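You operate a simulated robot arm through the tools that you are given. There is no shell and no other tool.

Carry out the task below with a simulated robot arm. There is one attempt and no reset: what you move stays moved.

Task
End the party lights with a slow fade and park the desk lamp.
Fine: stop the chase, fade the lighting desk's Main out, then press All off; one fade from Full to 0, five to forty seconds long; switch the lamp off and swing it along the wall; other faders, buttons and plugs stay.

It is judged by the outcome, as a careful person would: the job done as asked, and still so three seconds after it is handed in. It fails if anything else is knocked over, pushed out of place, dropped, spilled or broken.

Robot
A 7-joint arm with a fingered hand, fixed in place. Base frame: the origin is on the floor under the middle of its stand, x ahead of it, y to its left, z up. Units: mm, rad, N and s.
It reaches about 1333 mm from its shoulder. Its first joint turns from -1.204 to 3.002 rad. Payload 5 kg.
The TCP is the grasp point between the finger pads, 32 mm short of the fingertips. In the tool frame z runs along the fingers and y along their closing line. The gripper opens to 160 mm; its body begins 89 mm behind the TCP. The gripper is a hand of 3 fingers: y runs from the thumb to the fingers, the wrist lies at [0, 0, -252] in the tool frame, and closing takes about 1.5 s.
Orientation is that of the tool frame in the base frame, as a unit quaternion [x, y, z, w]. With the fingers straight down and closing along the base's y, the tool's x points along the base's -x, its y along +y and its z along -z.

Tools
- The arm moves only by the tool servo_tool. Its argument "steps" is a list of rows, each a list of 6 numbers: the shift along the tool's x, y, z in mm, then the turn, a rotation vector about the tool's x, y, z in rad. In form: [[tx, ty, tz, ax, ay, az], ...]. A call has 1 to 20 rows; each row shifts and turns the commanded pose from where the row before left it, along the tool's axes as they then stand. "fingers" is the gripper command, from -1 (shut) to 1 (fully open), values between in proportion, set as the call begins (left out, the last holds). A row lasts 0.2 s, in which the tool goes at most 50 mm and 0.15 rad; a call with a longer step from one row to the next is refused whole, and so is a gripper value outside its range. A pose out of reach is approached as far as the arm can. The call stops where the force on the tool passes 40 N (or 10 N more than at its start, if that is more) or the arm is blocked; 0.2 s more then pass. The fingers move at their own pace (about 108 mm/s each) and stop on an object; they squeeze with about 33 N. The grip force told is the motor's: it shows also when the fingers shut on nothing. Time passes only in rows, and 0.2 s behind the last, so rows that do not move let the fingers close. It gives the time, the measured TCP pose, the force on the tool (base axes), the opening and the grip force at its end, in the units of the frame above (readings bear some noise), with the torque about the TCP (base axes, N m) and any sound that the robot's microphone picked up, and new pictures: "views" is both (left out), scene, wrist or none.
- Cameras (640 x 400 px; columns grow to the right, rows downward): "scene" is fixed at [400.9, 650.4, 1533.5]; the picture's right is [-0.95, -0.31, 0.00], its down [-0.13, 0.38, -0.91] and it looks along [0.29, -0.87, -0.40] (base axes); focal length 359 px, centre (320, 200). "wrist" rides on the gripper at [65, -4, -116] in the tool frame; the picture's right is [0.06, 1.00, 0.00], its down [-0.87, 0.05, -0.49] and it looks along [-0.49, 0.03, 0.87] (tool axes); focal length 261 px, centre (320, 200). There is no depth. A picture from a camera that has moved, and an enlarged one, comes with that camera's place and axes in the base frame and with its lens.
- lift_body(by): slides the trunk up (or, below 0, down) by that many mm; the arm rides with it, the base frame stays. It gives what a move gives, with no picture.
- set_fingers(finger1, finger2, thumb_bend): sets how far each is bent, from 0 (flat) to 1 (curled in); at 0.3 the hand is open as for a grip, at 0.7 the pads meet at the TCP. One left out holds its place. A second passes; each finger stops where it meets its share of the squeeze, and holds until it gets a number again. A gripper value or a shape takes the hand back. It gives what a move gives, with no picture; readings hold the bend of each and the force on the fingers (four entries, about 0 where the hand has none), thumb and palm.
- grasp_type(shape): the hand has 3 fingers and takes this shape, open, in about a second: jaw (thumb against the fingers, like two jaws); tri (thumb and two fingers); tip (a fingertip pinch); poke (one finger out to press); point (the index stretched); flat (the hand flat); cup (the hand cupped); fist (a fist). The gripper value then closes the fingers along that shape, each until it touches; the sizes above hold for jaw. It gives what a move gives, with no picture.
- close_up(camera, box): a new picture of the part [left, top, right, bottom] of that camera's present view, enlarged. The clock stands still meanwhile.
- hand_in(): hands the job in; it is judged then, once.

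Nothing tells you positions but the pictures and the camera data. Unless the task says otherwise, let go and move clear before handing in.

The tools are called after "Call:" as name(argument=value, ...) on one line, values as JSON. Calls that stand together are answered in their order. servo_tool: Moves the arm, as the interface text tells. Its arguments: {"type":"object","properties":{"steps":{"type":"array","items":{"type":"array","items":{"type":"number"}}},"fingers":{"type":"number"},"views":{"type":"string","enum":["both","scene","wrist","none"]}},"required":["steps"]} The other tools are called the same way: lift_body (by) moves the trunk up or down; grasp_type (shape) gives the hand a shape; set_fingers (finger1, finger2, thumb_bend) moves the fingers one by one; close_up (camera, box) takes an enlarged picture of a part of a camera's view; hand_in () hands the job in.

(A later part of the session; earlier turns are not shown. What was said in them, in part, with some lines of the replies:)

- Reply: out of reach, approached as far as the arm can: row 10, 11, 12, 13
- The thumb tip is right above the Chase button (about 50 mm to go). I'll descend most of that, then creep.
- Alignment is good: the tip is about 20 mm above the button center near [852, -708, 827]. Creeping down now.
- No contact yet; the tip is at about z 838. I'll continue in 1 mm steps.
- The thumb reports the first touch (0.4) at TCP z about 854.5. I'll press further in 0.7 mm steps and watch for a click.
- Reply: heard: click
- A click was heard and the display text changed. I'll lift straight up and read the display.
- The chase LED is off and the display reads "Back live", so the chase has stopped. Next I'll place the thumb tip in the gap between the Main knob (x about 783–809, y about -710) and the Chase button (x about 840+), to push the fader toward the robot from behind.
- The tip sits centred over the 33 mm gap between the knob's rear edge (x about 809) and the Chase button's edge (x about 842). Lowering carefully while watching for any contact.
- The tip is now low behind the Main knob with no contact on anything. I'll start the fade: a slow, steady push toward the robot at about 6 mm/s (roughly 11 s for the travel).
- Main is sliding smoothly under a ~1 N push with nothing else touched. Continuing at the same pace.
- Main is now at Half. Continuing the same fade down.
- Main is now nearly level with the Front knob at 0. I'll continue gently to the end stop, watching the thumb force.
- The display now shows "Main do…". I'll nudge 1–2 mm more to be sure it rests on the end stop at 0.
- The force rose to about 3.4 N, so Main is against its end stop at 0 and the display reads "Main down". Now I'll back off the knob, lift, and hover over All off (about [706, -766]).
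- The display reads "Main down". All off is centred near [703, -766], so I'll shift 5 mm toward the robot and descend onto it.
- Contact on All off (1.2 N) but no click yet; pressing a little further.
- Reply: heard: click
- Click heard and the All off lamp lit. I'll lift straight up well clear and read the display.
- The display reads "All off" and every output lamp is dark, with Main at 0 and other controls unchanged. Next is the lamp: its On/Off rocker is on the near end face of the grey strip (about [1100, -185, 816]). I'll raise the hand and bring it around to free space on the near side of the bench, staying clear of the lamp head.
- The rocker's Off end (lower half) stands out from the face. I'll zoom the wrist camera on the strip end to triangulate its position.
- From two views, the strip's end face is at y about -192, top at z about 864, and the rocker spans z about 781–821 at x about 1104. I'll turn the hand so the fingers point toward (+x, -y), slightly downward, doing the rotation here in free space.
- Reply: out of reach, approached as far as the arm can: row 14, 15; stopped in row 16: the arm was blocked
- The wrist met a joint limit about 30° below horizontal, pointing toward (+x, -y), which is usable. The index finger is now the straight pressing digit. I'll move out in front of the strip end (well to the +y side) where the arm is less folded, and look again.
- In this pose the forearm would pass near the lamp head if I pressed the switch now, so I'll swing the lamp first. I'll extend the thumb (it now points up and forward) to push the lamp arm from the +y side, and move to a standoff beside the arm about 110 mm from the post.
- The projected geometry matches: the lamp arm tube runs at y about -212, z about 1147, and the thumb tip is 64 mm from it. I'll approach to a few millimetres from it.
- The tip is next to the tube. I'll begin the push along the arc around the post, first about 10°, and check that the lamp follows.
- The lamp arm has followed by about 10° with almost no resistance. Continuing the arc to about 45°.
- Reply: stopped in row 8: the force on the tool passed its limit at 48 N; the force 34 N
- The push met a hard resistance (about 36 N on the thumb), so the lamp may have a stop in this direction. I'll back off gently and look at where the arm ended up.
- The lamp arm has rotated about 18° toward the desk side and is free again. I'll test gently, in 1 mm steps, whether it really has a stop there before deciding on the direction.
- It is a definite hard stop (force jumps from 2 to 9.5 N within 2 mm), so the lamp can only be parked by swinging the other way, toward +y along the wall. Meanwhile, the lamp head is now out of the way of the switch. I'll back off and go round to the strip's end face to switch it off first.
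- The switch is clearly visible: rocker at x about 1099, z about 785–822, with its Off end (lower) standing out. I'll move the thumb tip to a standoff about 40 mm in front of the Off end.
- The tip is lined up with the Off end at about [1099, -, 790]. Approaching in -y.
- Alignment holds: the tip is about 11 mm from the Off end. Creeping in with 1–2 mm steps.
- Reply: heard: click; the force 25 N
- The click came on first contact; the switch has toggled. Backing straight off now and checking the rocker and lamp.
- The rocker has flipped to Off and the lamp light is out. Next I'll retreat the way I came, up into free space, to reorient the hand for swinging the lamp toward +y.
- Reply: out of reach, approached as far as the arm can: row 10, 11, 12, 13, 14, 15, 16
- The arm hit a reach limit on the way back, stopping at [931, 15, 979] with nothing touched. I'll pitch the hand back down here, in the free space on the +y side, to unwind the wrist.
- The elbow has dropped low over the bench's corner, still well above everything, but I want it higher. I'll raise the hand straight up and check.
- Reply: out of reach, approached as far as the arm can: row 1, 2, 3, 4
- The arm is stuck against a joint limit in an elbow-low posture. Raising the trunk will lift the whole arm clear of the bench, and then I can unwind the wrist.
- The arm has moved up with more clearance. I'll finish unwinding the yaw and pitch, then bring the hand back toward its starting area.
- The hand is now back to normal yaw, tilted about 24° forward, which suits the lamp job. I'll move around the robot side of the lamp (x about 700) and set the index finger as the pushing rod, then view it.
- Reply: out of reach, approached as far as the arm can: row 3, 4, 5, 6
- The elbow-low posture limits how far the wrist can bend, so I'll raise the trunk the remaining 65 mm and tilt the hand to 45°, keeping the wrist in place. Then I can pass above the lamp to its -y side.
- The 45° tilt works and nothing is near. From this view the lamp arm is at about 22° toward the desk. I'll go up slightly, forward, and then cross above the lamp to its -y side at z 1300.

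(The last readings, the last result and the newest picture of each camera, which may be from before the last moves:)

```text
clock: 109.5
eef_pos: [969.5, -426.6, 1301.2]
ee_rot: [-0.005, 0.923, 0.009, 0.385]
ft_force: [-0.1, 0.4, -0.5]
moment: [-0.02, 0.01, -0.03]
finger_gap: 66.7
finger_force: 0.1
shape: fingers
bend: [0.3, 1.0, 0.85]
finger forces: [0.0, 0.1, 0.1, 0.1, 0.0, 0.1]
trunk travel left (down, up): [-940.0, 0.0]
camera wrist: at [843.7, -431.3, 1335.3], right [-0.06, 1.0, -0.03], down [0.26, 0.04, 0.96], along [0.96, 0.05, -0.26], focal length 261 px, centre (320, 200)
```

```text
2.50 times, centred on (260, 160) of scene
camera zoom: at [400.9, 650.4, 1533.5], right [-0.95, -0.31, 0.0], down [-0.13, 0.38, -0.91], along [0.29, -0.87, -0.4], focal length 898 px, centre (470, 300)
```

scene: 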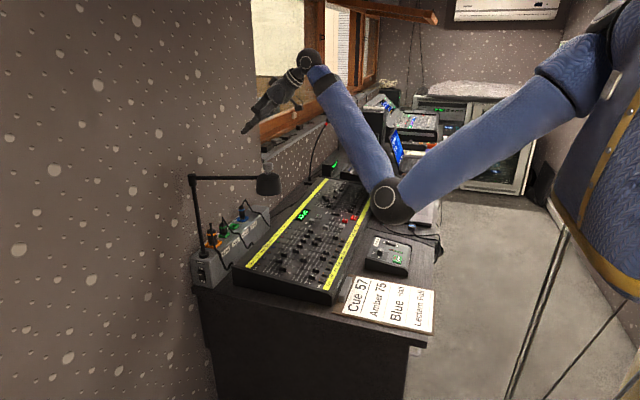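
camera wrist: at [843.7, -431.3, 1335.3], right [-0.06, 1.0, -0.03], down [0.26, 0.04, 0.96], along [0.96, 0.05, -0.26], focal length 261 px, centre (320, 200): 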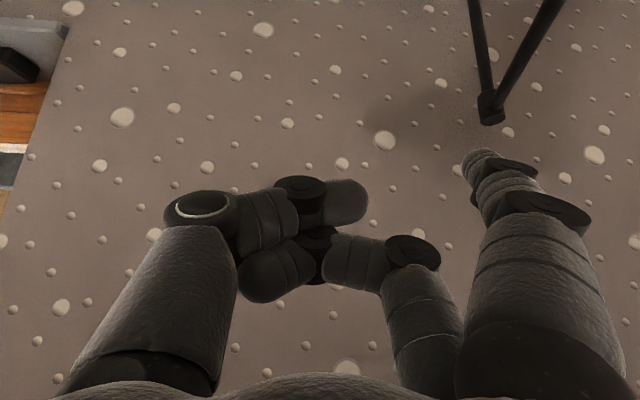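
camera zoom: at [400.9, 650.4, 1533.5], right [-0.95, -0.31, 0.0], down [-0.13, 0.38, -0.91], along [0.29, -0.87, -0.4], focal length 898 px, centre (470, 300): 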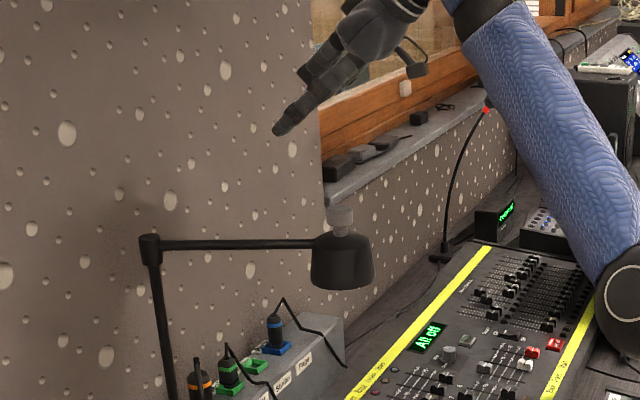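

I'm now on the -y side of the lamp, and the view confirms the arm is at about 22° with its tube at z about 1147. I'll lower the index finger behind the tube with about 50 mm clearance.

Call:
servo_tool(steps=[[24.6, -0.5, 24.2, 0, 0, 0], [24.6, -0.5, 24.2, 0, 0, 0], [24.6, -0.5, 24.2, 0, 0, 0], [24.6, -0.5, 24.2, 0, 0, 0], [0, 0, 0, 0, 0, 0]], views="both")

Call:
close_up(camera="wrist", box=[400, 0, 640, 220])

Call:
close_up(camera="scene", box=[180, 120, 340, 280])

```text
clock: 110.7
eef_pos: [970.7, -424.9, 1161.9]
ee_rot: [-0.007, 0.922, 0.012, 0.386]
ft_force: [-0.4, 0.0, -0.6]
moment: [-0.04, -0.03, -0.01]
finger_gap: 66.6
finger_force: 0.1
shape: fingers
bend: [0.3, 1.0, 0.85]
finger forces: [0.1, 0.0, 0.1, 0.1, 0.0, 0.0]
trunk travel left (down, up): [-940.0, 0.0]
camera wrist: at [843.9, -430.7, 1196.7], right [-0.06, 1.0, -0.03], down [0.26, 0.04, 0.96], along [0.96, 0.05, -0.26], focal length 261 px, centre (320, 200)
```

scene: 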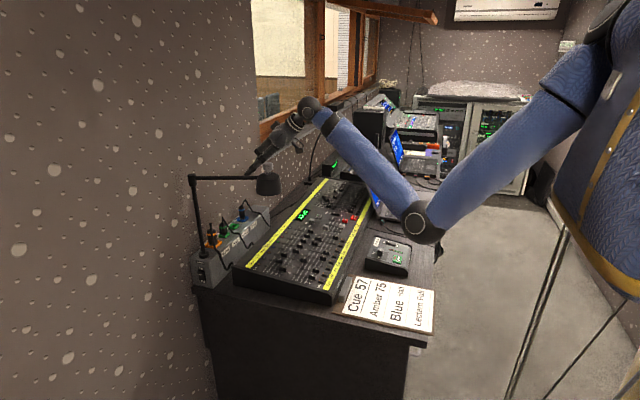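
wrist: 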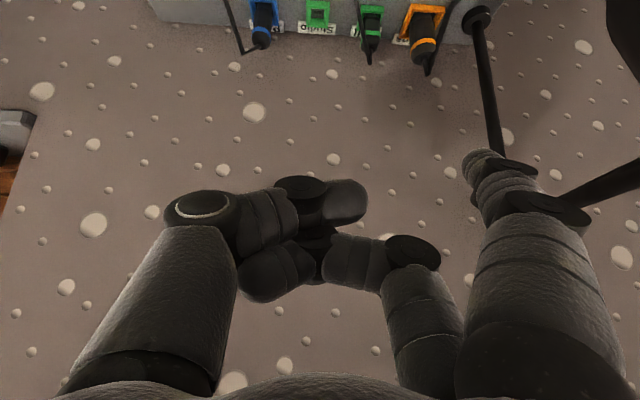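

```text
1.82 times, centred on (520, 110) of wrist
camera zoom: at [843.9, -430.7, 1196.7], right [-0.06, 1.0, -0.03], down [0.26, 0.04, 0.96], along [0.96, 0.05, -0.26], focal length 474 px, centre (-44, 364)
```

zoom: 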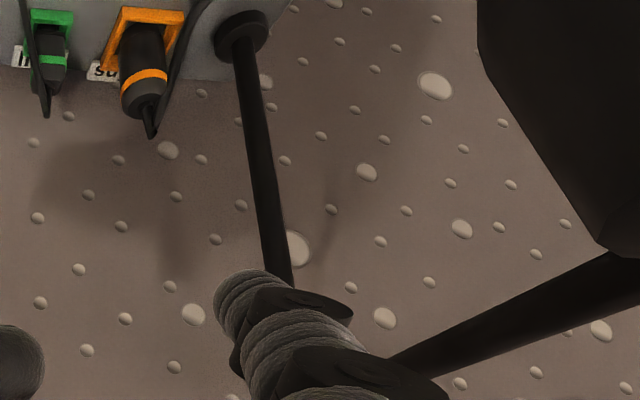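

```text
2.50 times, centred on (260, 200) of scene
camera zoom: at [400.9, 650.4, 1533.5], right [-0.95, -0.31, 0.0], down [-0.13, 0.38, -0.91], along [0.29, -0.87, -0.4], focal length 898 px, centre (470, 200)
```

zoom: 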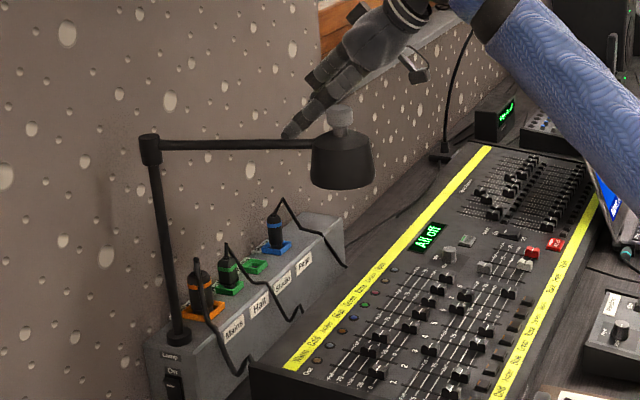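

The finger rod is behind the tube as intended. I'll ease into contact and push the first few degrees toward +y, then check.

Call:
servo_tool(steps=[[0.27, 9, -0.1, 0, 0, 0], [0.27, 9, -0.1, 0, 0, 0], [0.27, 9, -0.1, 0, 0, 0], [0.27, 9, -0.1, 0, 0, 0], [0.1, 4, 0, 0, 0, 0], [0.1, 4, 0, 0, 0, 0], [0.1, 3, 0, 0, 0, 0], [1.8, 5.6, -1.73, 0, 0, 0], [1.8, 5.6, -1.73, 0, 0, 0], [1.8, 5.6, -1.73, 0, 0, 0]], views="both")

Call:
close_up(camera="scene", box=[180, 120, 340, 280])

```text
clock: 112.9
eef_pos: [959.1, -362.9, 1161.5]
ee_rot: [-0.006, 0.923, 0.012, 0.385]
ft_force: [0.5, 0.4, -0.1]
moment: [-0.01, 0.0, -0.01]
finger_gap: 66.3
finger_force: 0.3
shape: fingers
bend: [0.3, 1.0, 0.85]
finger forces: [0.1, 0.1, 0.1, 0.0, 0.0, 0.0]
trunk travel left (down, up): [-940.0, 0.0]
camera wrist: at [833.3, -368.3, 1195.6], right [-0.06, 1.0, -0.03], down [0.26, 0.04, 0.96], along [0.96, 0.05, -0.26], focal length 261 px, centre (320, 200)
```

scene: 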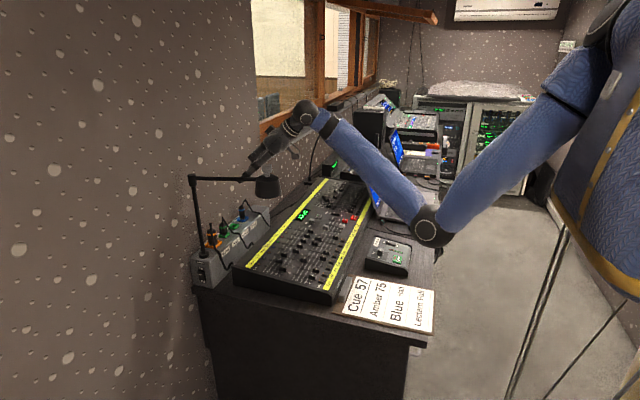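
wrist: 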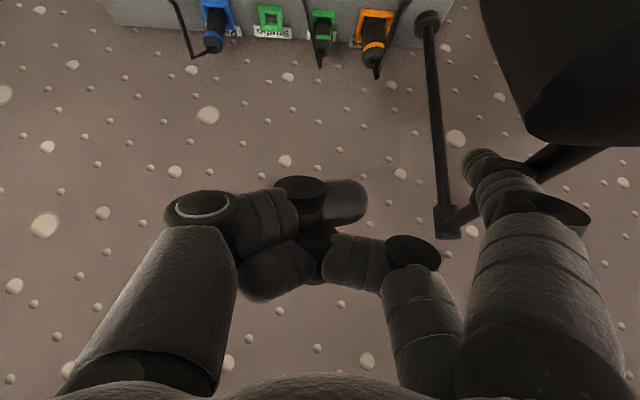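

```text
2.50 times, centred on (260, 200) of scene
camera zoom: at [400.9, 650.4, 1533.5], right [-0.95, -0.31, 0.0], down [-0.13, 0.38, -0.91], along [0.29, -0.87, -0.4], focal length 898 px, centre (470, 200)
```

zoom: 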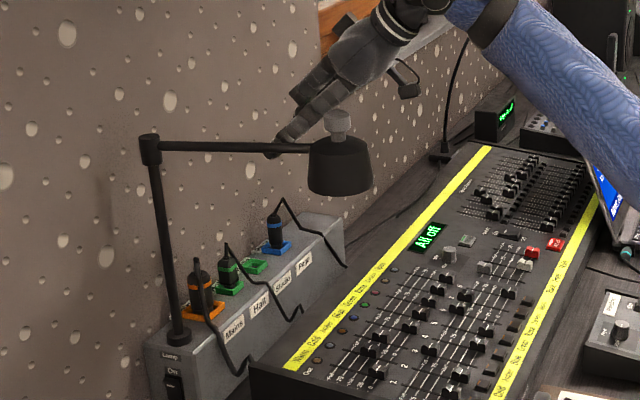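

The lamp is following. Continuing the arc to about 0°.

Call:
servo_tool(steps=[[1.53, 6.25, -1.43, 0, 0, 0], [1.53, 6.25, -1.43, 0, 0, 0], [1.15, 6.43, -1.03, 0, 0, 0], [1.15, 6.43, -1.03, 0, 0, 0], [0.73, 6.5, -0.6, 0, 0, 0], [0.73, 6.5, -0.6, 0, 0, 0]], views="both")

Call:
close_up(camera="scene", box=[180, 120, 340, 280])

Call:
close_up(camera="wrist", box=[380, 40, 640, 280])

```text
clock: 114.3
eef_pos: [950.3, -324.4, 1161.8]
ee_rot: [-0.007, 0.923, 0.012, 0.385]
ft_force: [1.2, 0.1, -0.6]
moment: [-0.03, -0.02, 0.04]
finger_gap: 66.5
finger_force: 0.0
shape: fingers
bend: [0.3, 1.0, 0.85]
finger forces: [0.4, 0.1, 0.1, 0.0, 0.0, 0.0]
trunk travel left (down, up): [-940.0, 0.0]
camera wrist: at [824.1, -330.4, 1195.9], right [-0.06, 1.0, -0.03], down [0.26, 0.04, 0.96], along [0.96, 0.05, -0.26], focal length 261 px, centre (320, 200)
```

scene: 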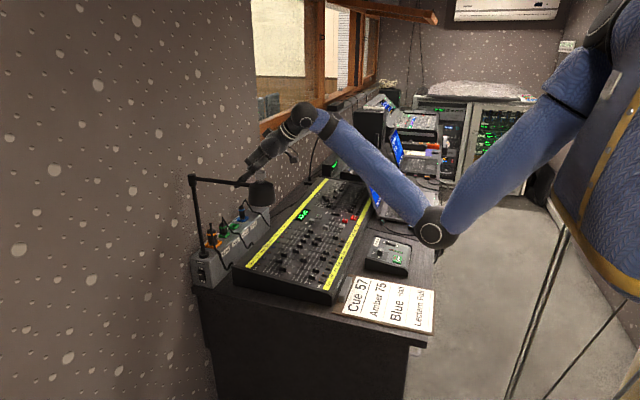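
wrist: 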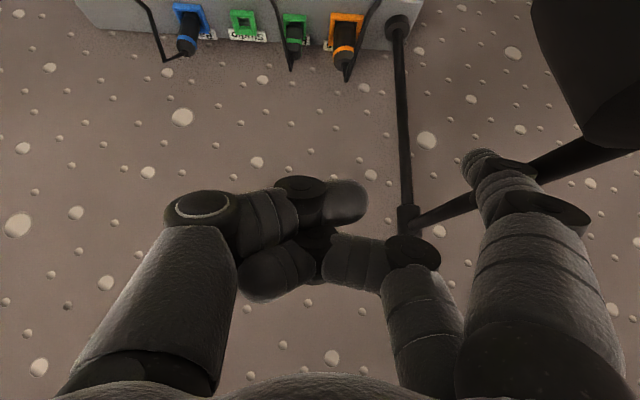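

```text
2.50 times, centred on (260, 200) of scene
camera zoom: at [400.9, 650.4, 1533.5], right [-0.95, -0.31, 0.0], down [-0.13, 0.38, -0.91], along [0.29, -0.87, -0.4], focal length 898 px, centre (470, 200)
```

zoom: 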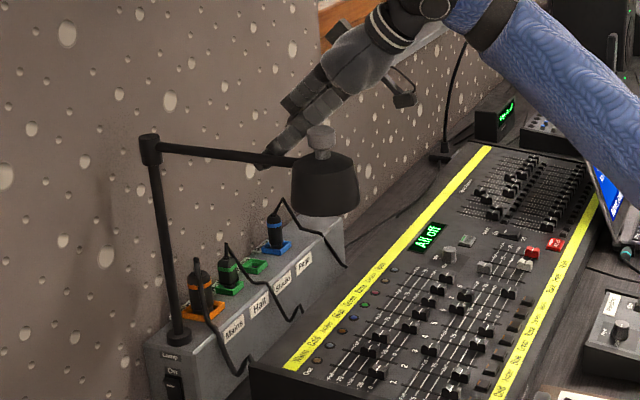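

```text
1.67 times, centred on (510, 160) of wrist
camera zoom: at [824.1, -330.4, 1195.9], right [-0.06, 1.0, -0.03], down [0.26, 0.04, 0.96], along [0.96, 0.05, -0.26], focal length 434 px, centre (3, 267)
```

zoom: 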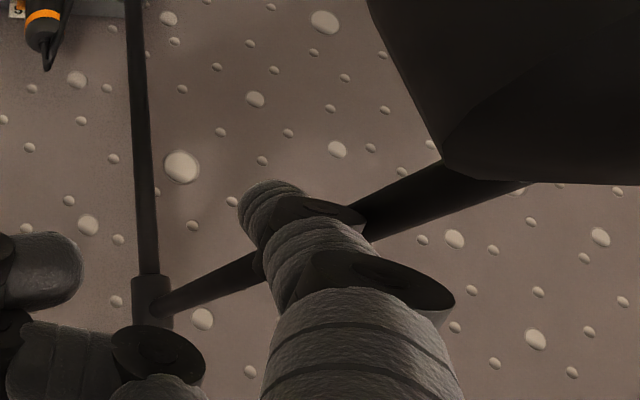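

The lamp arm is now pointing about straight toward the robot again and following nicely. From here I'll continue the arc while rolling the hand with it, first to about -20°.

Call:
servo_tool(steps=[[4.53, 5.99, -0.14, 0, 0, 0.0436], [4.53, 5.99, -0.14, 0, 0, 0.0436], [4.53, 5.99, -0.14, 0, 0, 0.0436], [4.53, 5.99, -0.14, 0, 0, 0.0436], [4.89, 5.93, 0.66, 0, 0, 0.0436], [4.89, 5.93, 0.66, 0, 0, 0.0436], [4.89, 5.93, 0.66, 0, 0, 0.0436], [4.89, 5.93, 0.66, 0, 0, 0.0436]], views="both")

Call:
close_up(camera="scene", box=[180, 120, 340, 280])

```text
clock: 116.1
eef_pos: [928.8, -272.2, 1140.0]
ee_rot: [0.155, 0.91, 0.078, 0.378]
ft_force: [0.3, -0.1, 0.4]
moment: [0.01, 0.04, 0.03]
finger_gap: 66.1
finger_force: 0.1
shape: fingers
bend: [0.3, 1.0, 0.85]
finger forces: [0.1, 0.0, 0.0, 0.1, 0.0, 0.1]
trunk travel left (down, up): [-940.0, 0.0]
camera wrist: at [804.9, -255.1, 1176.7], right [0.18, 0.96, 0.22], down [0.24, -0.26, 0.94], along [0.95, -0.12, -0.28], focal length 261 px, centre (320, 200)
```

scene: 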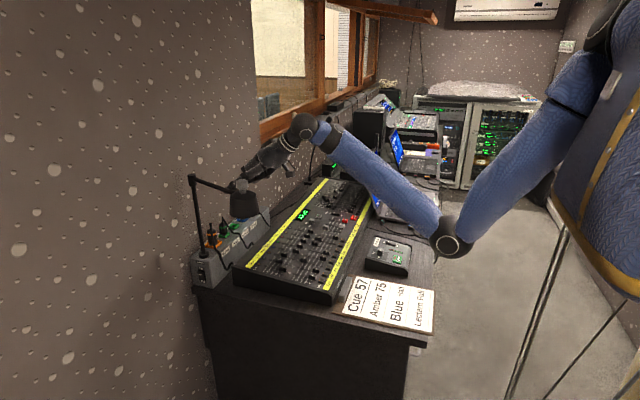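
wrist: 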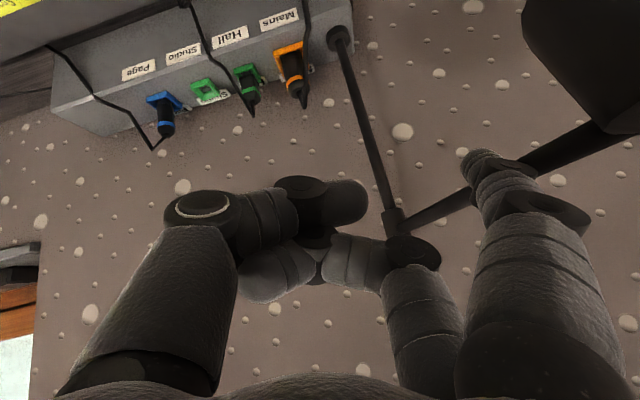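

```text
2.50 times, centred on (260, 200) of scene
camera zoom: at [400.9, 650.4, 1533.5], right [-0.95, -0.31, 0.0], down [-0.13, 0.38, -0.91], along [0.29, -0.87, -0.4], focal length 898 px, centre (470, 200)
```

zoom: 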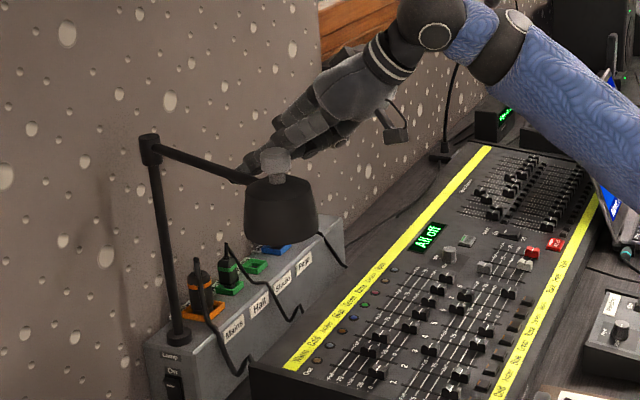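

The lamp follows freely toward +y. Continuing to about -50°.

Call:
servo_tool(steps=[[5.17, 5.73, 1.45, 0, 0, 0.0436], [5.17, 5.73, 1.45, 0, 0, 0.0436], [5.17, 5.73, 1.45, 0, 0, 0.0436], [5.17, 5.73, 1.45, 0, 0, 0.0436], [5.4, 5.47, 2.23, 0, 0, 0.0436], [5.4, 5.47, 2.23, 0, 0, 0.0436], [5.4, 5.47, 2.23, 0, 0, 0.0436], [5.4, 5.47, 2.23, 0, 0, 0.0436], [5.48, 5.13, 2.89, 0, 0, 0.0436], [5.48, 5.13, 2.89, 0, 0, 0.0436], [5.48, 5.13, 2.89, 0, 0, 0.0436], [5.48, 5.13, 2.89, 0, 0, 0.0436]], views="both")

Call:
close_up(camera="scene", box=[160, 120, 320, 280])

```text
clock: 118.7
eef_pos: [934.6, -181.0, 1112.3]
ee_rot: [0.385, 0.838, 0.174, 0.346]
ft_force: [-0.8, 0.7, 0.0]
moment: [0.01, 0.01, 0.01]
finger_gap: 66.3
finger_force: 0.7
shape: fingers
bend: [0.3, 1.0, 0.85]
finger forces: [0.2, 0.0, 0.0, 0.0, 0.0, 0.0]
trunk travel left (down, up): [-940.0, 0.0]
camera wrist: at [821.8, -136.1, 1160.8], right [0.5, 0.69, 0.53], down [0.08, -0.64, 0.76], along [0.86, -0.33, -0.38], focal length 261 px, centre (320, 200)
```

scene: 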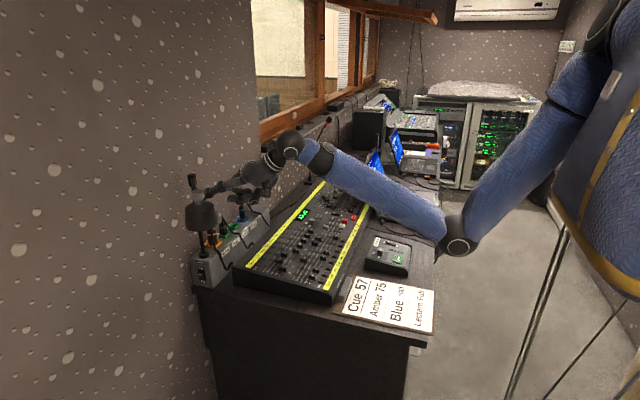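
wrist: 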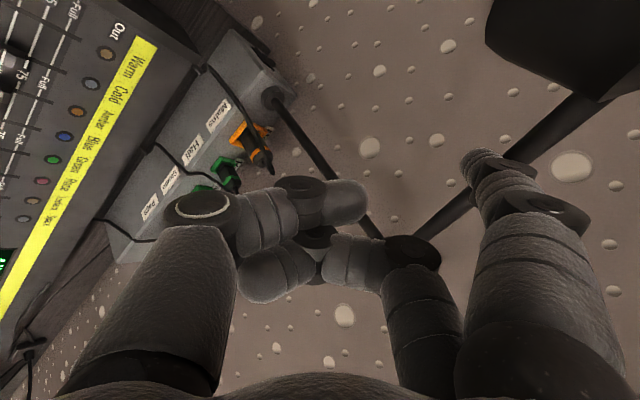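

```text
2.50 times, centred on (240, 200) of scene
camera zoom: at [400.9, 650.4, 1533.5], right [-0.95, -0.31, 0.0], down [-0.13, 0.38, -0.91], along [0.29, -0.87, -0.4], focal length 898 px, centre (520, 200)
```

zoom: 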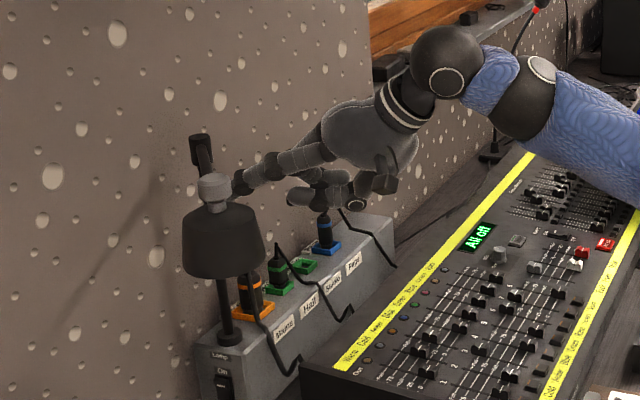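

Lamp at about -50°. Continuing to -70°.

Call:
servo_tool(steps=[[5.49, 4.82, 3.5, 0, 0, 0.0436], [5.49, 4.82, 3.5, 0, 0, 0.0436], [5.49, 4.82, 3.5, 0, 0, 0.0436], [5.49, 4.82, 3.5, 0, 0, 0.0436], [5.36, 4.5, 3.97, 0, 0, 0.0436], [5.36, 4.5, 3.97, 0, 0, 0.0436], [5.36, 4.5, 3.97, 0, 0, 0.0436], [5.36, 4.5, 3.97, 0, 0, 0.0436]], views="both")

Call:
close_up(camera="scene", box=[150, 120, 310, 280])

```text
clock: 120.5
eef_pos: [961.2, -125.4, 1096.9]
ee_rot: [0.525, 0.759, 0.23, 0.31]
ft_force: [0.2, 0.3, -1.2]
moment: [-0.01, 0.02, 0.04]
finger_gap: 66.0
finger_force: 0.3
shape: fingers
bend: [0.3, 1.0, 0.85]
finger forces: [0.3, 0.0, 0.0, 0.0, 0.0, 0.0]
trunk travel left (down, up): [-940.0, 0.0]
camera wrist: at [861.4, -66.6, 1159.5], right [0.64, 0.4, 0.66], down [-0.09, -0.81, 0.58], along [0.77, -0.43, -0.48], focal length 261 px, centre (320, 200)
```

scene: 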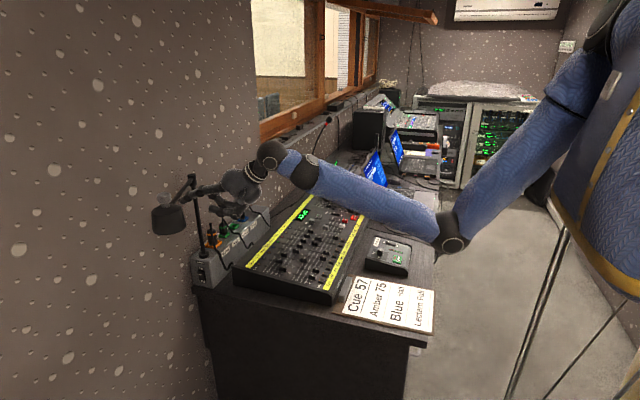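
wrist: 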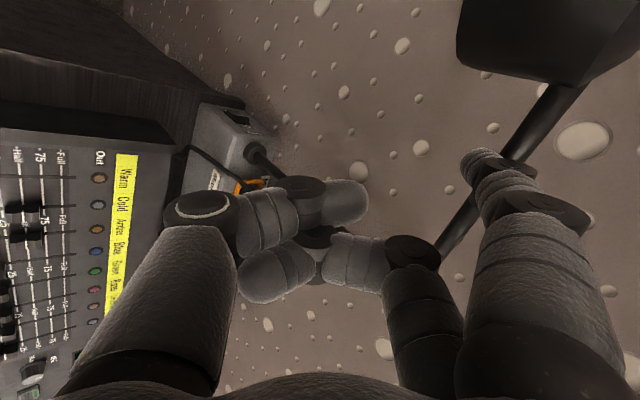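

```text
2.50 times, centred on (230, 200) of scene
camera zoom: at [400.9, 650.4, 1533.5], right [-0.95, -0.31, 0.0], down [-0.13, 0.38, -0.91], along [0.29, -0.87, -0.4], focal length 898 px, centre (545, 200)
```

zoom: 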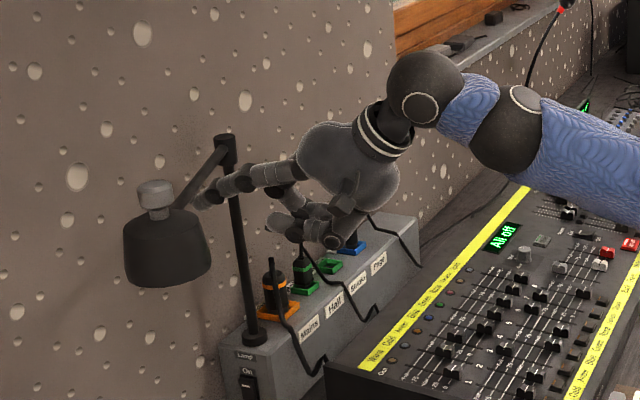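

The lamp is at about -70°, nearly along the wall. Continuing to -80° carefully.

Call:
servo_tool(steps=[[5.12, 4.25, 4.36, 0, 0, 0.0436], [5.12, 4.25, 4.36, 0, 0, 0.0436], [5.12, 4.25, 4.36, 0, 0, 0.0436], [5.12, 4.25, 4.36, 0, 0, 0.0436]], views="both")

Call:
close_up(camera="scene", box=[130, 120, 290, 280])

Call:
close_up(camera="wrist", box=[400, 0, 640, 240])

```text
clock: 121.5
eef_pos: [980.2, -100.8, 1092.1]
ee_rot: [0.589, 0.71, 0.255, 0.288]
ft_force: [0.2, 0.2, 0.1]
moment: [0.0, 0.0, 0.0]
finger_gap: 66.1
finger_force: 0.0
shape: fingers
bend: [0.3, 1.0, 0.85]
finger forces: [0.1, 0.0, 0.0, 0.0, 0.0, 0.0]
trunk travel left (down, up): [-940.0, 0.0]
camera wrist: at [888.1, -38.5, 1162.6], right [0.68, 0.24, 0.69], down [-0.19, -0.86, 0.48], along [0.71, -0.46, -0.54], focal length 261 px, centre (320, 200)
```

scene: 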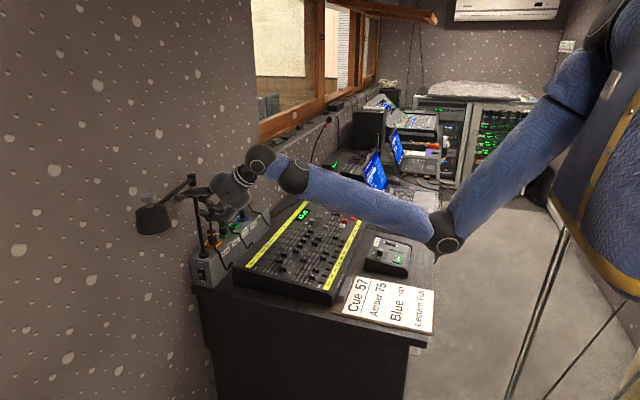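
wrist: 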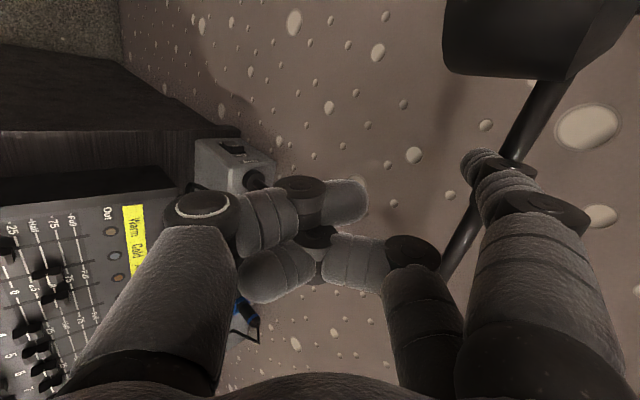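

```text
2.50 times, centred on (210, 200) of scene
camera zoom: at [400.9, 650.4, 1533.5], right [-0.95, -0.31, 0.0], down [-0.13, 0.38, -0.91], along [0.29, -0.87, -0.4], focal length 898 px, centre (595, 200)
```

zoom: 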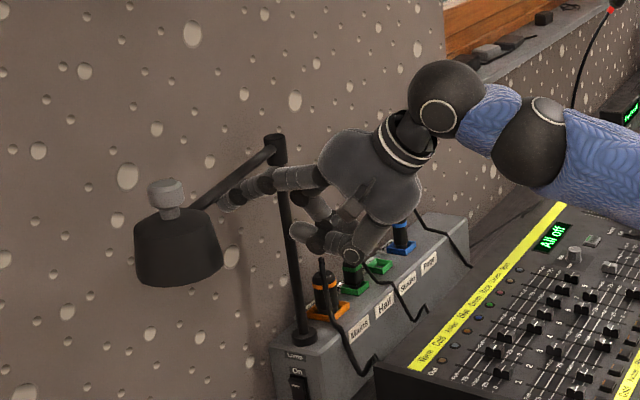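

```text
1.67 times, centred on (520, 120) of wrist
camera zoom: at [888.1, -38.5, 1162.6], right [0.68, 0.24, 0.69], down [-0.19, -0.86, 0.48], along [0.71, -0.46, -0.54], focal length 434 px, centre (-13, 333)
```

zoom: 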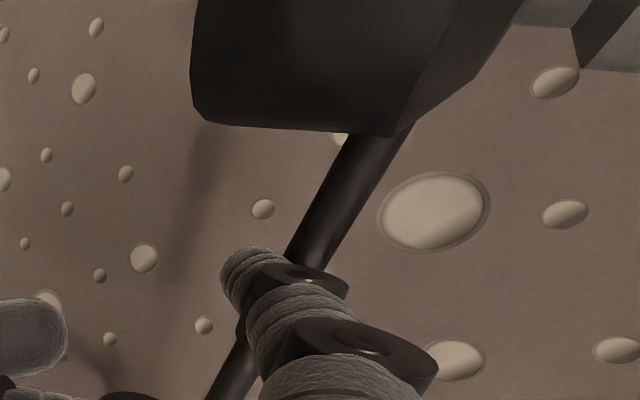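

About -77° now. I'll do the last part in two small pushes, watching force for the wall or a stop.

Call:
servo_tool(steps=[[4.84, 4.05, 4.58, 0, 0, 0.0436], [4.84, 4.05, 4.58, 0, 0, 0.0436]], views="none")

Call:
servo_tool(steps=[[3, 2.5, 2.8, 0, 0, 0.03]], views="both")

Call:
close_up(camera="scene", box=[120, 120, 280, 280])

Call:
close_up(camera="wrist", box=[400, 0, 640, 240])

```text
clock: 122.1
eef_pos: [990.9, -87.6, 1090.4]
ee_rot: [0.62, 0.684, 0.269, 0.276]
ft_force: [1.0, 0.8, -0.5]
moment: [0.04, 0.04, 0.0]
finger_gap: 66.4
finger_force: 0.0
shape: fingers
bend: [0.3, 1.0, 0.85]
finger forces: [0.1, 0.0, 0.1, 0.0, 0.0, 0.0]
trunk travel left (down, up): [-940.0, 0.0]
```

```text
clock: 122.5
eef_pos: [994.4, -85.0, 1090.2]
ee_rot: [0.629, 0.675, 0.273, 0.272]
ft_force: [-0.1, -0.1, 0.5]
moment: [0.0, -0.03, 0.02]
finger_gap: 66.2
finger_force: 0.2
shape: fingers
bend: [0.3, 1.0, 0.85]
finger forces: [0.3, 0.0, 0.1, 0.1, 0.0, 0.0]
trunk travel left (down, up): [-940.0, 0.0]
camera wrist: at [907.9, -22.1, 1166.7], right [0.7, 0.12, 0.71], down [-0.26, -0.88, 0.41], along [0.67, -0.47, -0.58], focal length 261 px, centre (320, 200)
```

scene: 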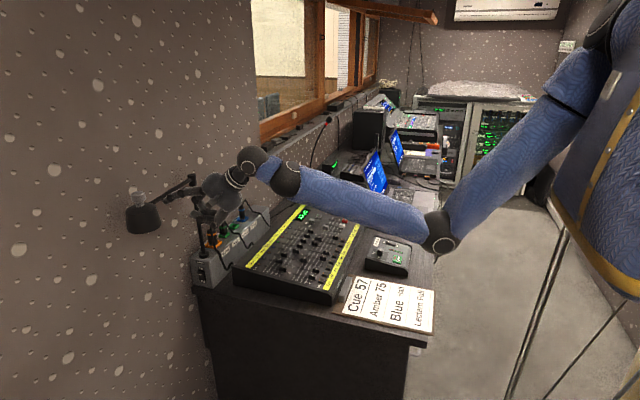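
wrist: 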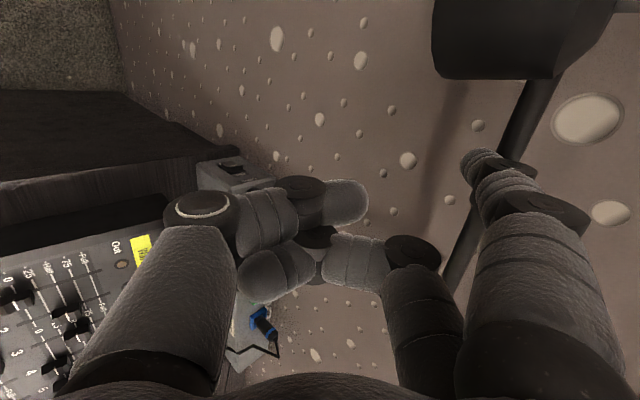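

```text
2.50 times, centred on (200, 200) of scene
camera zoom: at [400.9, 650.4, 1533.5], right [-0.95, -0.31, 0.0], down [-0.13, 0.38, -0.91], along [0.29, -0.87, -0.4], focal length 898 px, centre (620, 200)
```

zoom: 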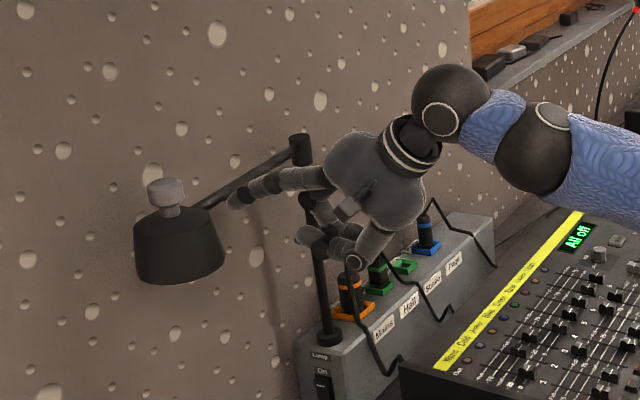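

```text
1.67 times, centred on (520, 120) of wrist
camera zoom: at [907.9, -22.1, 1166.7], right [0.7, 0.12, 0.71], down [-0.26, -0.88, 0.41], along [0.67, -0.47, -0.58], focal length 434 px, centre (-13, 333)
```

zoom: 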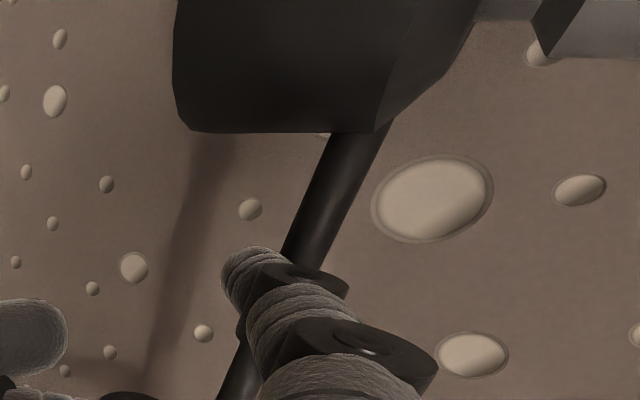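

About -83°, moving freely with the head still ~35 mm from the wall. Pushing the last bit straight toward the wall in 2 mm steps.

Call:
servo_tool(steps=[[-0.12, 1.4, 1.42, 0, 0, 0], [-0.12, 1.4, 1.42, 0, 0, 0], [-0.12, 1.4, 1.42, 0, 0, 0], [-0.12, 1.4, 1.42, 0, 0, 0]], views="none")

Call:
close_up(camera="scene", box=[120, 120, 280, 280])

Call:
close_up(camera="wrist", box=[400, 0, 640, 240])

```text
clock: 123.5
eef_pos: [1002.9, -86.3, 1090.8]
ee_rot: [0.63, 0.675, 0.272, 0.272]
ft_force: [0.1, 0.5, -0.5]
moment: [0.04, 0.03, -0.03]
finger_gap: 66.1
finger_force: 0.0
shape: fingers
bend: [0.3, 1.0, 0.85]
finger forces: [0.4, 0.0, 0.0, 0.1, 0.0, 0.0]
trunk travel left (down, up): [-940.0, 0.0]
```

```text
2.50 times, centred on (200, 200) of scene
camera zoom: at [400.9, 650.4, 1533.5], right [-0.95, -0.31, 0.0], down [-0.13, 0.38, -0.91], along [0.29, -0.87, -0.4], focal length 898 px, centre (620, 200)
```

zoom: 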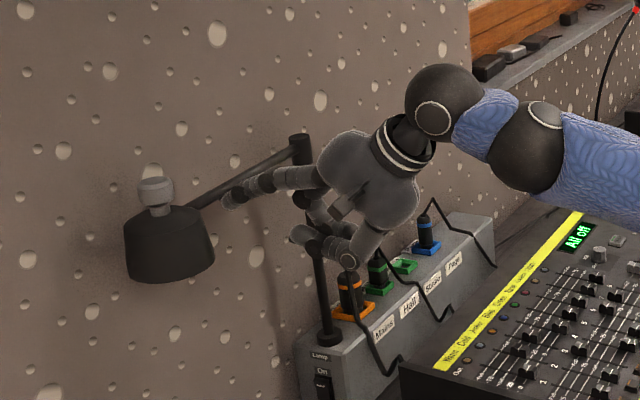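

```text
1.67 times, centred on (520, 120) of wrist
camera zoom: at [915.6, -22.9, 1166.4], right [0.7, 0.12, 0.71], down [-0.26, -0.88, 0.41], along [0.67, -0.47, -0.58], focal length 434 px, centre (-13, 333)
```

zoom: 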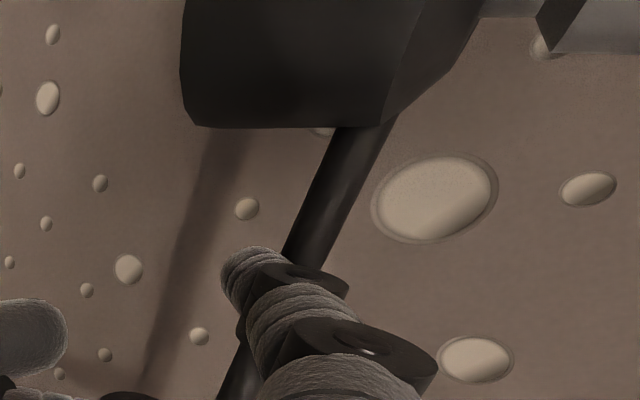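

Call:
servo_tool(steps=[[-0.12, 1.4, 1.42, 0, 0, 0], [-0.12, 1.4, 1.42, 0, 0, 0], [-0.06, 0.7, 0.71, 0, 0, 0]], views="none")

Call:
close_up(camera="scene", box=[120, 120, 280, 280])

Call:
close_up(camera="wrist", box=[400, 0, 640, 240])

```text
clock: 124.3
eef_pos: [1006.9, -87.5, 1090.4]
ee_rot: [0.629, 0.675, 0.272, 0.272]
ft_force: [-0.7, 0.4, -0.1]
moment: [-0.01, 0.02, 0.02]
finger_gap: 66.2
finger_force: 0.2
shape: fingers
bend: [0.3, 1.0, 0.85]
finger forces: [0.5, 0.1, 0.0, 0.0, 0.1, 0.0]
trunk travel left (down, up): [-940.0, 0.0]
```

```text
2.50 times, centred on (200, 200) of scene
camera zoom: at [400.9, 650.4, 1533.5], right [-0.95, -0.31, 0.0], down [-0.13, 0.38, -0.91], along [0.29, -0.87, -0.4], focal length 898 px, centre (620, 200)
```

zoom: 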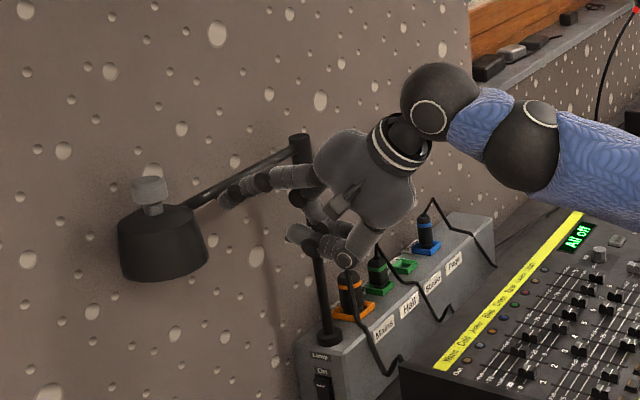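

```text
1.67 times, centred on (520, 120) of wrist
camera zoom: at [920.4, -23.1, 1166.8], right [0.7, 0.12, 0.71], down [-0.26, -0.88, 0.41], along [0.67, -0.47, -0.58], focal length 434 px, centre (-13, 333)
```

zoom: 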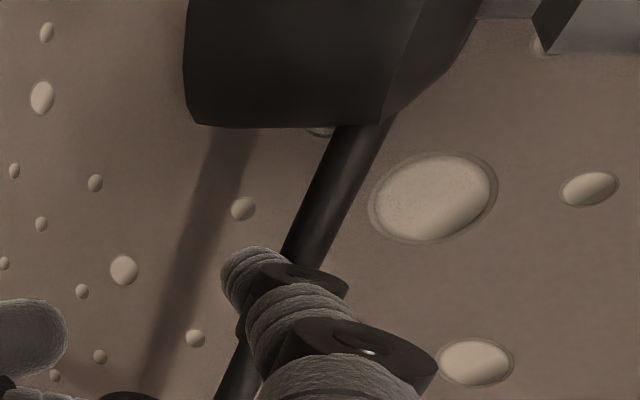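

Call:
servo_tool(steps=[[-0.12, 1.4, 1.42, 0, 0, 0], [-0.12, 1.4, 1.42, 0, 0, 0]], views="none")

Call:
servo_tool(steps=[[-0.06, 0.7, 0.71, 0, 0, 0], [-0.06, 0.7, 0.71, 0, 0, 0]], views="none")

Call:
close_up(camera="scene", box=[120, 120, 280, 280])

Call:
close_up(camera="wrist", box=[400, 0, 640, 240])

```text
clock: 124.9
eef_pos: [1010.7, -85.3, 1090.8]
ee_rot: [0.629, 0.675, 0.273, 0.272]
ft_force: [-2.6, 0.1, -0.6]
moment: [-0.02, -0.06, 0.07]
finger_gap: 64.4
finger_force: 1.7
shape: fingers
bend: [0.31, 1.0, 0.85]
finger forces: [2.6, 0.1, 0.0, 0.0, 0.0, 0.0]
trunk travel left (down, up): [-940.0, 0.0]
```

```text
clock: 125.5
eef_pos: [1013.6, -85.7, 1090.5]
ee_rot: [0.63, 0.675, 0.272, 0.273]
ft_force: [-3.0, 0.7, -1.7]
moment: [-0.06, -0.01, 0.08]
finger_gap: 63.2
finger_force: 2.1
shape: fingers
bend: [0.32, 1.0, 0.85]
finger forces: [3.2, 0.0, 0.0, 0.0, 0.1, 0.1]
trunk travel left (down, up): [-940.0, 0.0]
```

```text
2.50 times, centred on (200, 200) of scene
camera zoom: at [400.9, 650.4, 1533.5], right [-0.95, -0.31, 0.0], down [-0.13, 0.38, -0.91], along [0.29, -0.87, -0.4], focal length 898 px, centre (620, 200)
```

zoom: 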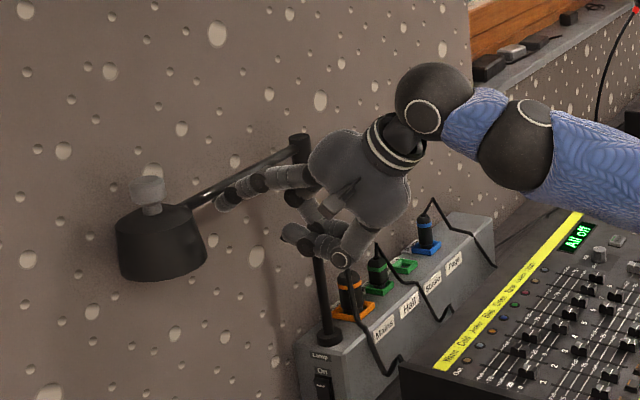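

```text
1.67 times, centred on (520, 120) of wrist
camera zoom: at [926.3, -22.8, 1166.6], right [0.7, 0.12, 0.71], down [-0.26, -0.88, 0.41], along [0.67, -0.47, -0.58], focal length 434 px, centre (-13, 333)
```

zoom: 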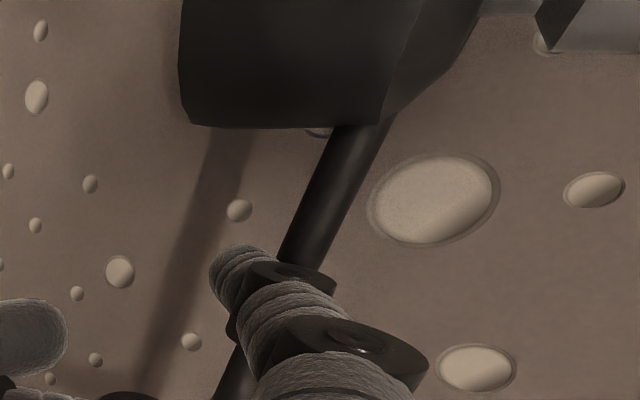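

The force rose to about 3 N and the lamp stopped moving: it is lying along the wall (about -87 to -90°). Now I'll withdraw the finger straight away from it, slowly at first.

Call:
servo_tool(steps=[[0.12, -1.4, -1.42, 0, 0, 0], [0.3, -3.5, -3.55, 0, 0, 0], [0.6, -7, -7.1, 0, 0, 0], [1.2, -14, -14.2, 0, 0, 0], [1.2, -14, -14.2, 0, 0, 0], [1.2, -14, -14.2, 0, 0, 0], [0, 0, 0, 0, 0, 0]], views="both")

Call:
close_up(camera="scene", box=[120, 120, 280, 280])

Call:
close_up(camera="wrist", box=[360, 0, 640, 240])

```text
clock: 127.1
eef_pos: [936.4, -86.3, 1089.3]
ee_rot: [0.63, 0.674, 0.273, 0.272]
ft_force: [0.6, -0.3, 0.0]
moment: [-0.01, 0.0, 0.03]
finger_gap: 66.8
finger_force: 0.1
shape: fingers
bend: [0.3, 1.0, 0.85]
finger forces: [0.0, 0.0, 0.0, 0.1, 0.0, 0.1]
trunk travel left (down, up): [-940.0, 0.0]
camera wrist: at [849.4, -22.9, 1165.8], right [0.7, 0.12, 0.71], down [-0.26, -0.88, 0.41], along [0.67, -0.47, -0.58], focal length 261 px, centre (320, 200)
```

scene: 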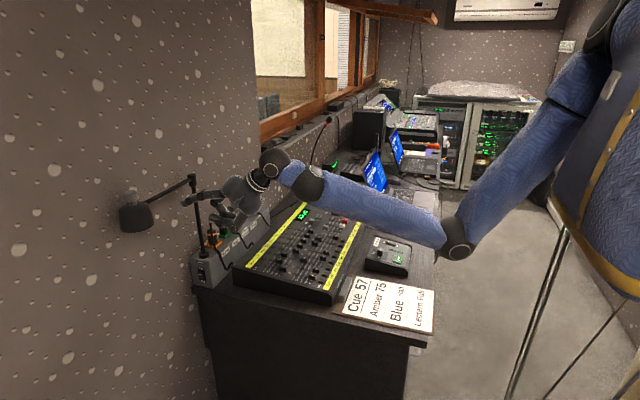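
wrist: 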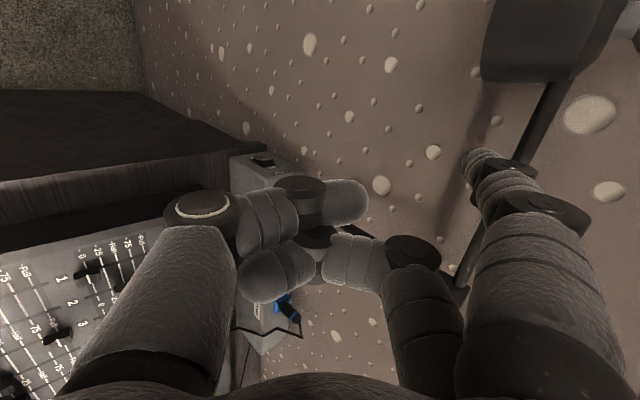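

```text
2.50 times, centred on (200, 200) of scene
camera zoom: at [400.9, 650.4, 1533.5], right [-0.95, -0.31, 0.0], down [-0.13, 0.38, -0.91], along [0.29, -0.87, -0.4], focal length 898 px, centre (620, 200)
```

zoom: 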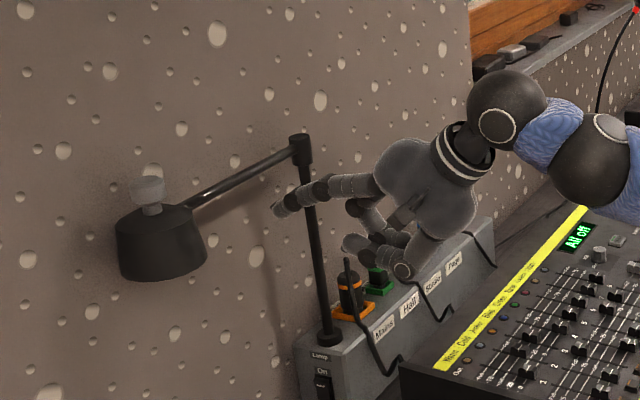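

```text
1.67 times, centred on (500, 120) of wrist
camera zoom: at [849.4, -22.9, 1165.8], right [0.7, 0.12, 0.71], down [-0.26, -0.88, 0.41], along [0.67, -0.47, -0.58], focal length 434 px, centre (20, 333)
```

zoom: 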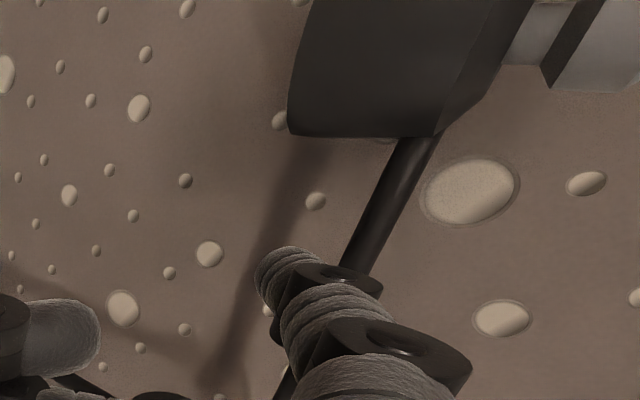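

The lamp stays along the wall after release. I'll move the hand farther clear (up and back), then verify the whole scene.

Call:
servo_tool(steps=[[-0.96, 28.4, -28.1, 0, 0, 0], [-0.96, 28.4, -28.1, 0, 0, 0], [-0.96, 28.4, -28.1, 0, 0, 0], [1.2, -14, -14.2, 0, 0, 0], [1.2, -14, -14.2, 0, 0, 0], [0, 0, 0, 0, 0, 0]], views="both")

Call:
close_up(camera="scene", box=[100, 150, 260, 310])

Call:
close_up(camera="scene", box=[230, 170, 380, 310])

Call:
close_up(camera="scene", box=[320, 130, 460, 340])

```text
clock: 128.5
eef_pos: [896.8, -84.4, 1208.3]
ee_rot: [0.629, 0.675, 0.273, 0.273]
ft_force: [0.9, 0.0, -0.2]
moment: [0.0, 0.0, 0.0]
finger_gap: 66.5
finger_force: 0.1
shape: fingers
bend: [0.3, 1.0, 0.85]
finger forces: [0.0, 0.0, 0.0, 0.0, 0.0, 0.0]
trunk travel left (down, up): [-940.0, 0.0]
camera wrist: at [810.1, -22.8, 1285.9], right [0.7, 0.12, 0.71], down [-0.26, -0.88, 0.41], along [0.67, -0.47, -0.58], focal length 261 px, centre (320, 200)
```

scene: 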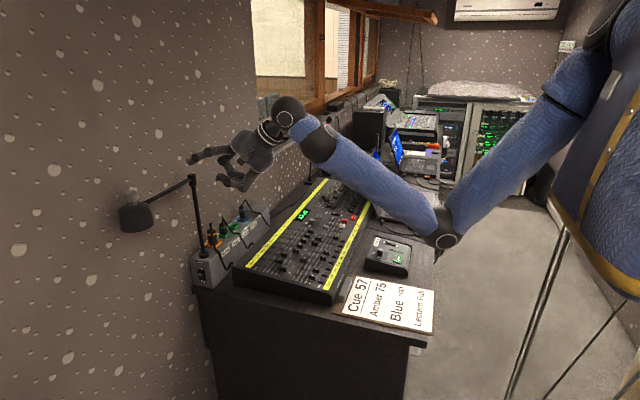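
wrist: 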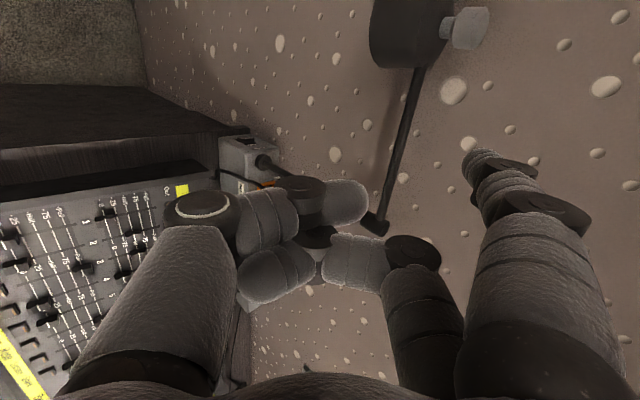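

```text
2.50 times, centred on (180, 230) of scene
camera zoom: at [400.9, 650.4, 1533.5], right [-0.95, -0.31, 0.0], down [-0.13, 0.38, -0.91], along [0.29, -0.87, -0.4], focal length 898 px, centre (670, 125)
```

zoom: 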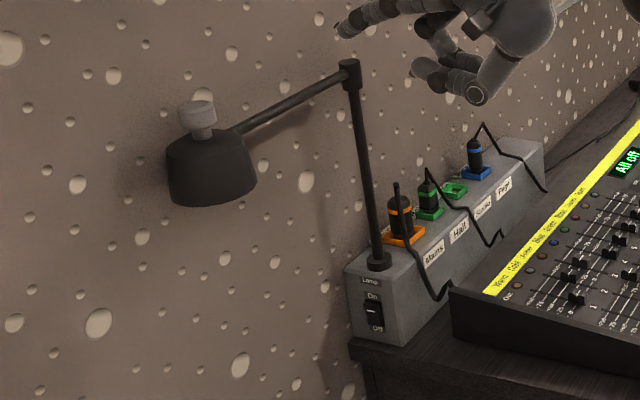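

```text
2.86 times, centred on (305, 240) of scene
camera zoom: at [400.9, 650.4, 1533.5], right [-0.95, -0.31, 0.0], down [-0.13, 0.38, -0.91], along [0.29, -0.87, -0.4], focal length 1026 px, centre (363, 86)
```

zoom: 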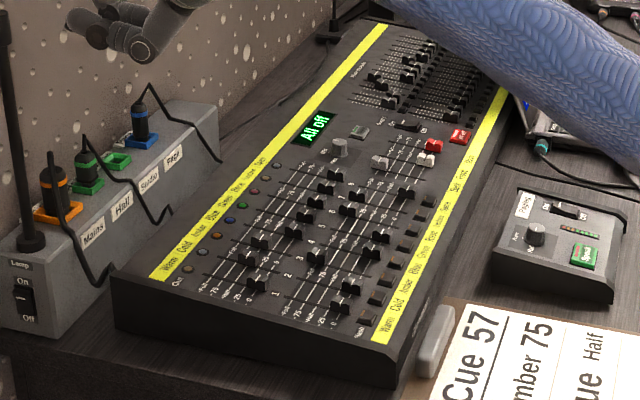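

```text
1.90 times, centred on (390, 235) of scene
camera zoom: at [400.9, 650.4, 1533.5], right [-0.95, -0.31, 0.0], down [-0.13, 0.38, -0.91], along [0.29, -0.87, -0.4], focal length 684 px, centre (187, 133)
```

zoom: 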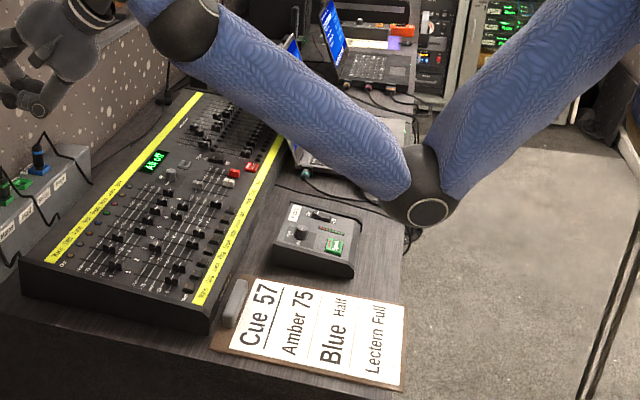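

The final check shows what was asked:

- **Desk:** the display reads "All off", the chase LED is dark and Main is at 0 after one fade of about 12 s. The other faders, buttons and plugs look unchanged.
- **Lamp:** its switch is at Off and it lies along the wall.

The hand is clear of everything, so I'm handing in.

Call:
hand_in()

```text
The job is handed in.
```

I've handed the job in: the chase is stopped, Main is faded out, All off is pressed, and the lamp is off and lying along the wall.

- **Chase:** I pressed Chase once. The display changed from "Chase runs" to "Back live" and the button's light went out.
- **Fade:** I pushed Main from Full to 0 in one slow, continuous movement of about 12 seconds, ending at its stop. The display read "Main down".
- **All off:** I pressed it after the fade. It clicked, the display reads "All off", and all the channel lights are dark.
- **Lamp:** The rocker switch is at Off. The lamp arm is about parallel to the wall, pointing past the near end of the bench.

Two things were not smooth. I first swung the lamp the other way, over the plugs, and it hit a hard stop after about 20°, with up to about 48 N on the hand. I then swung it to the other side, where it moved freely. I also kept pressing the lamp switch briefly after it clicked, up to about 23 N. I saw no damage from either.

In the last pictures the other faders, buttons and plugs looked as they were, though the forearm hid part of the laptop. The hand was clear of everything.
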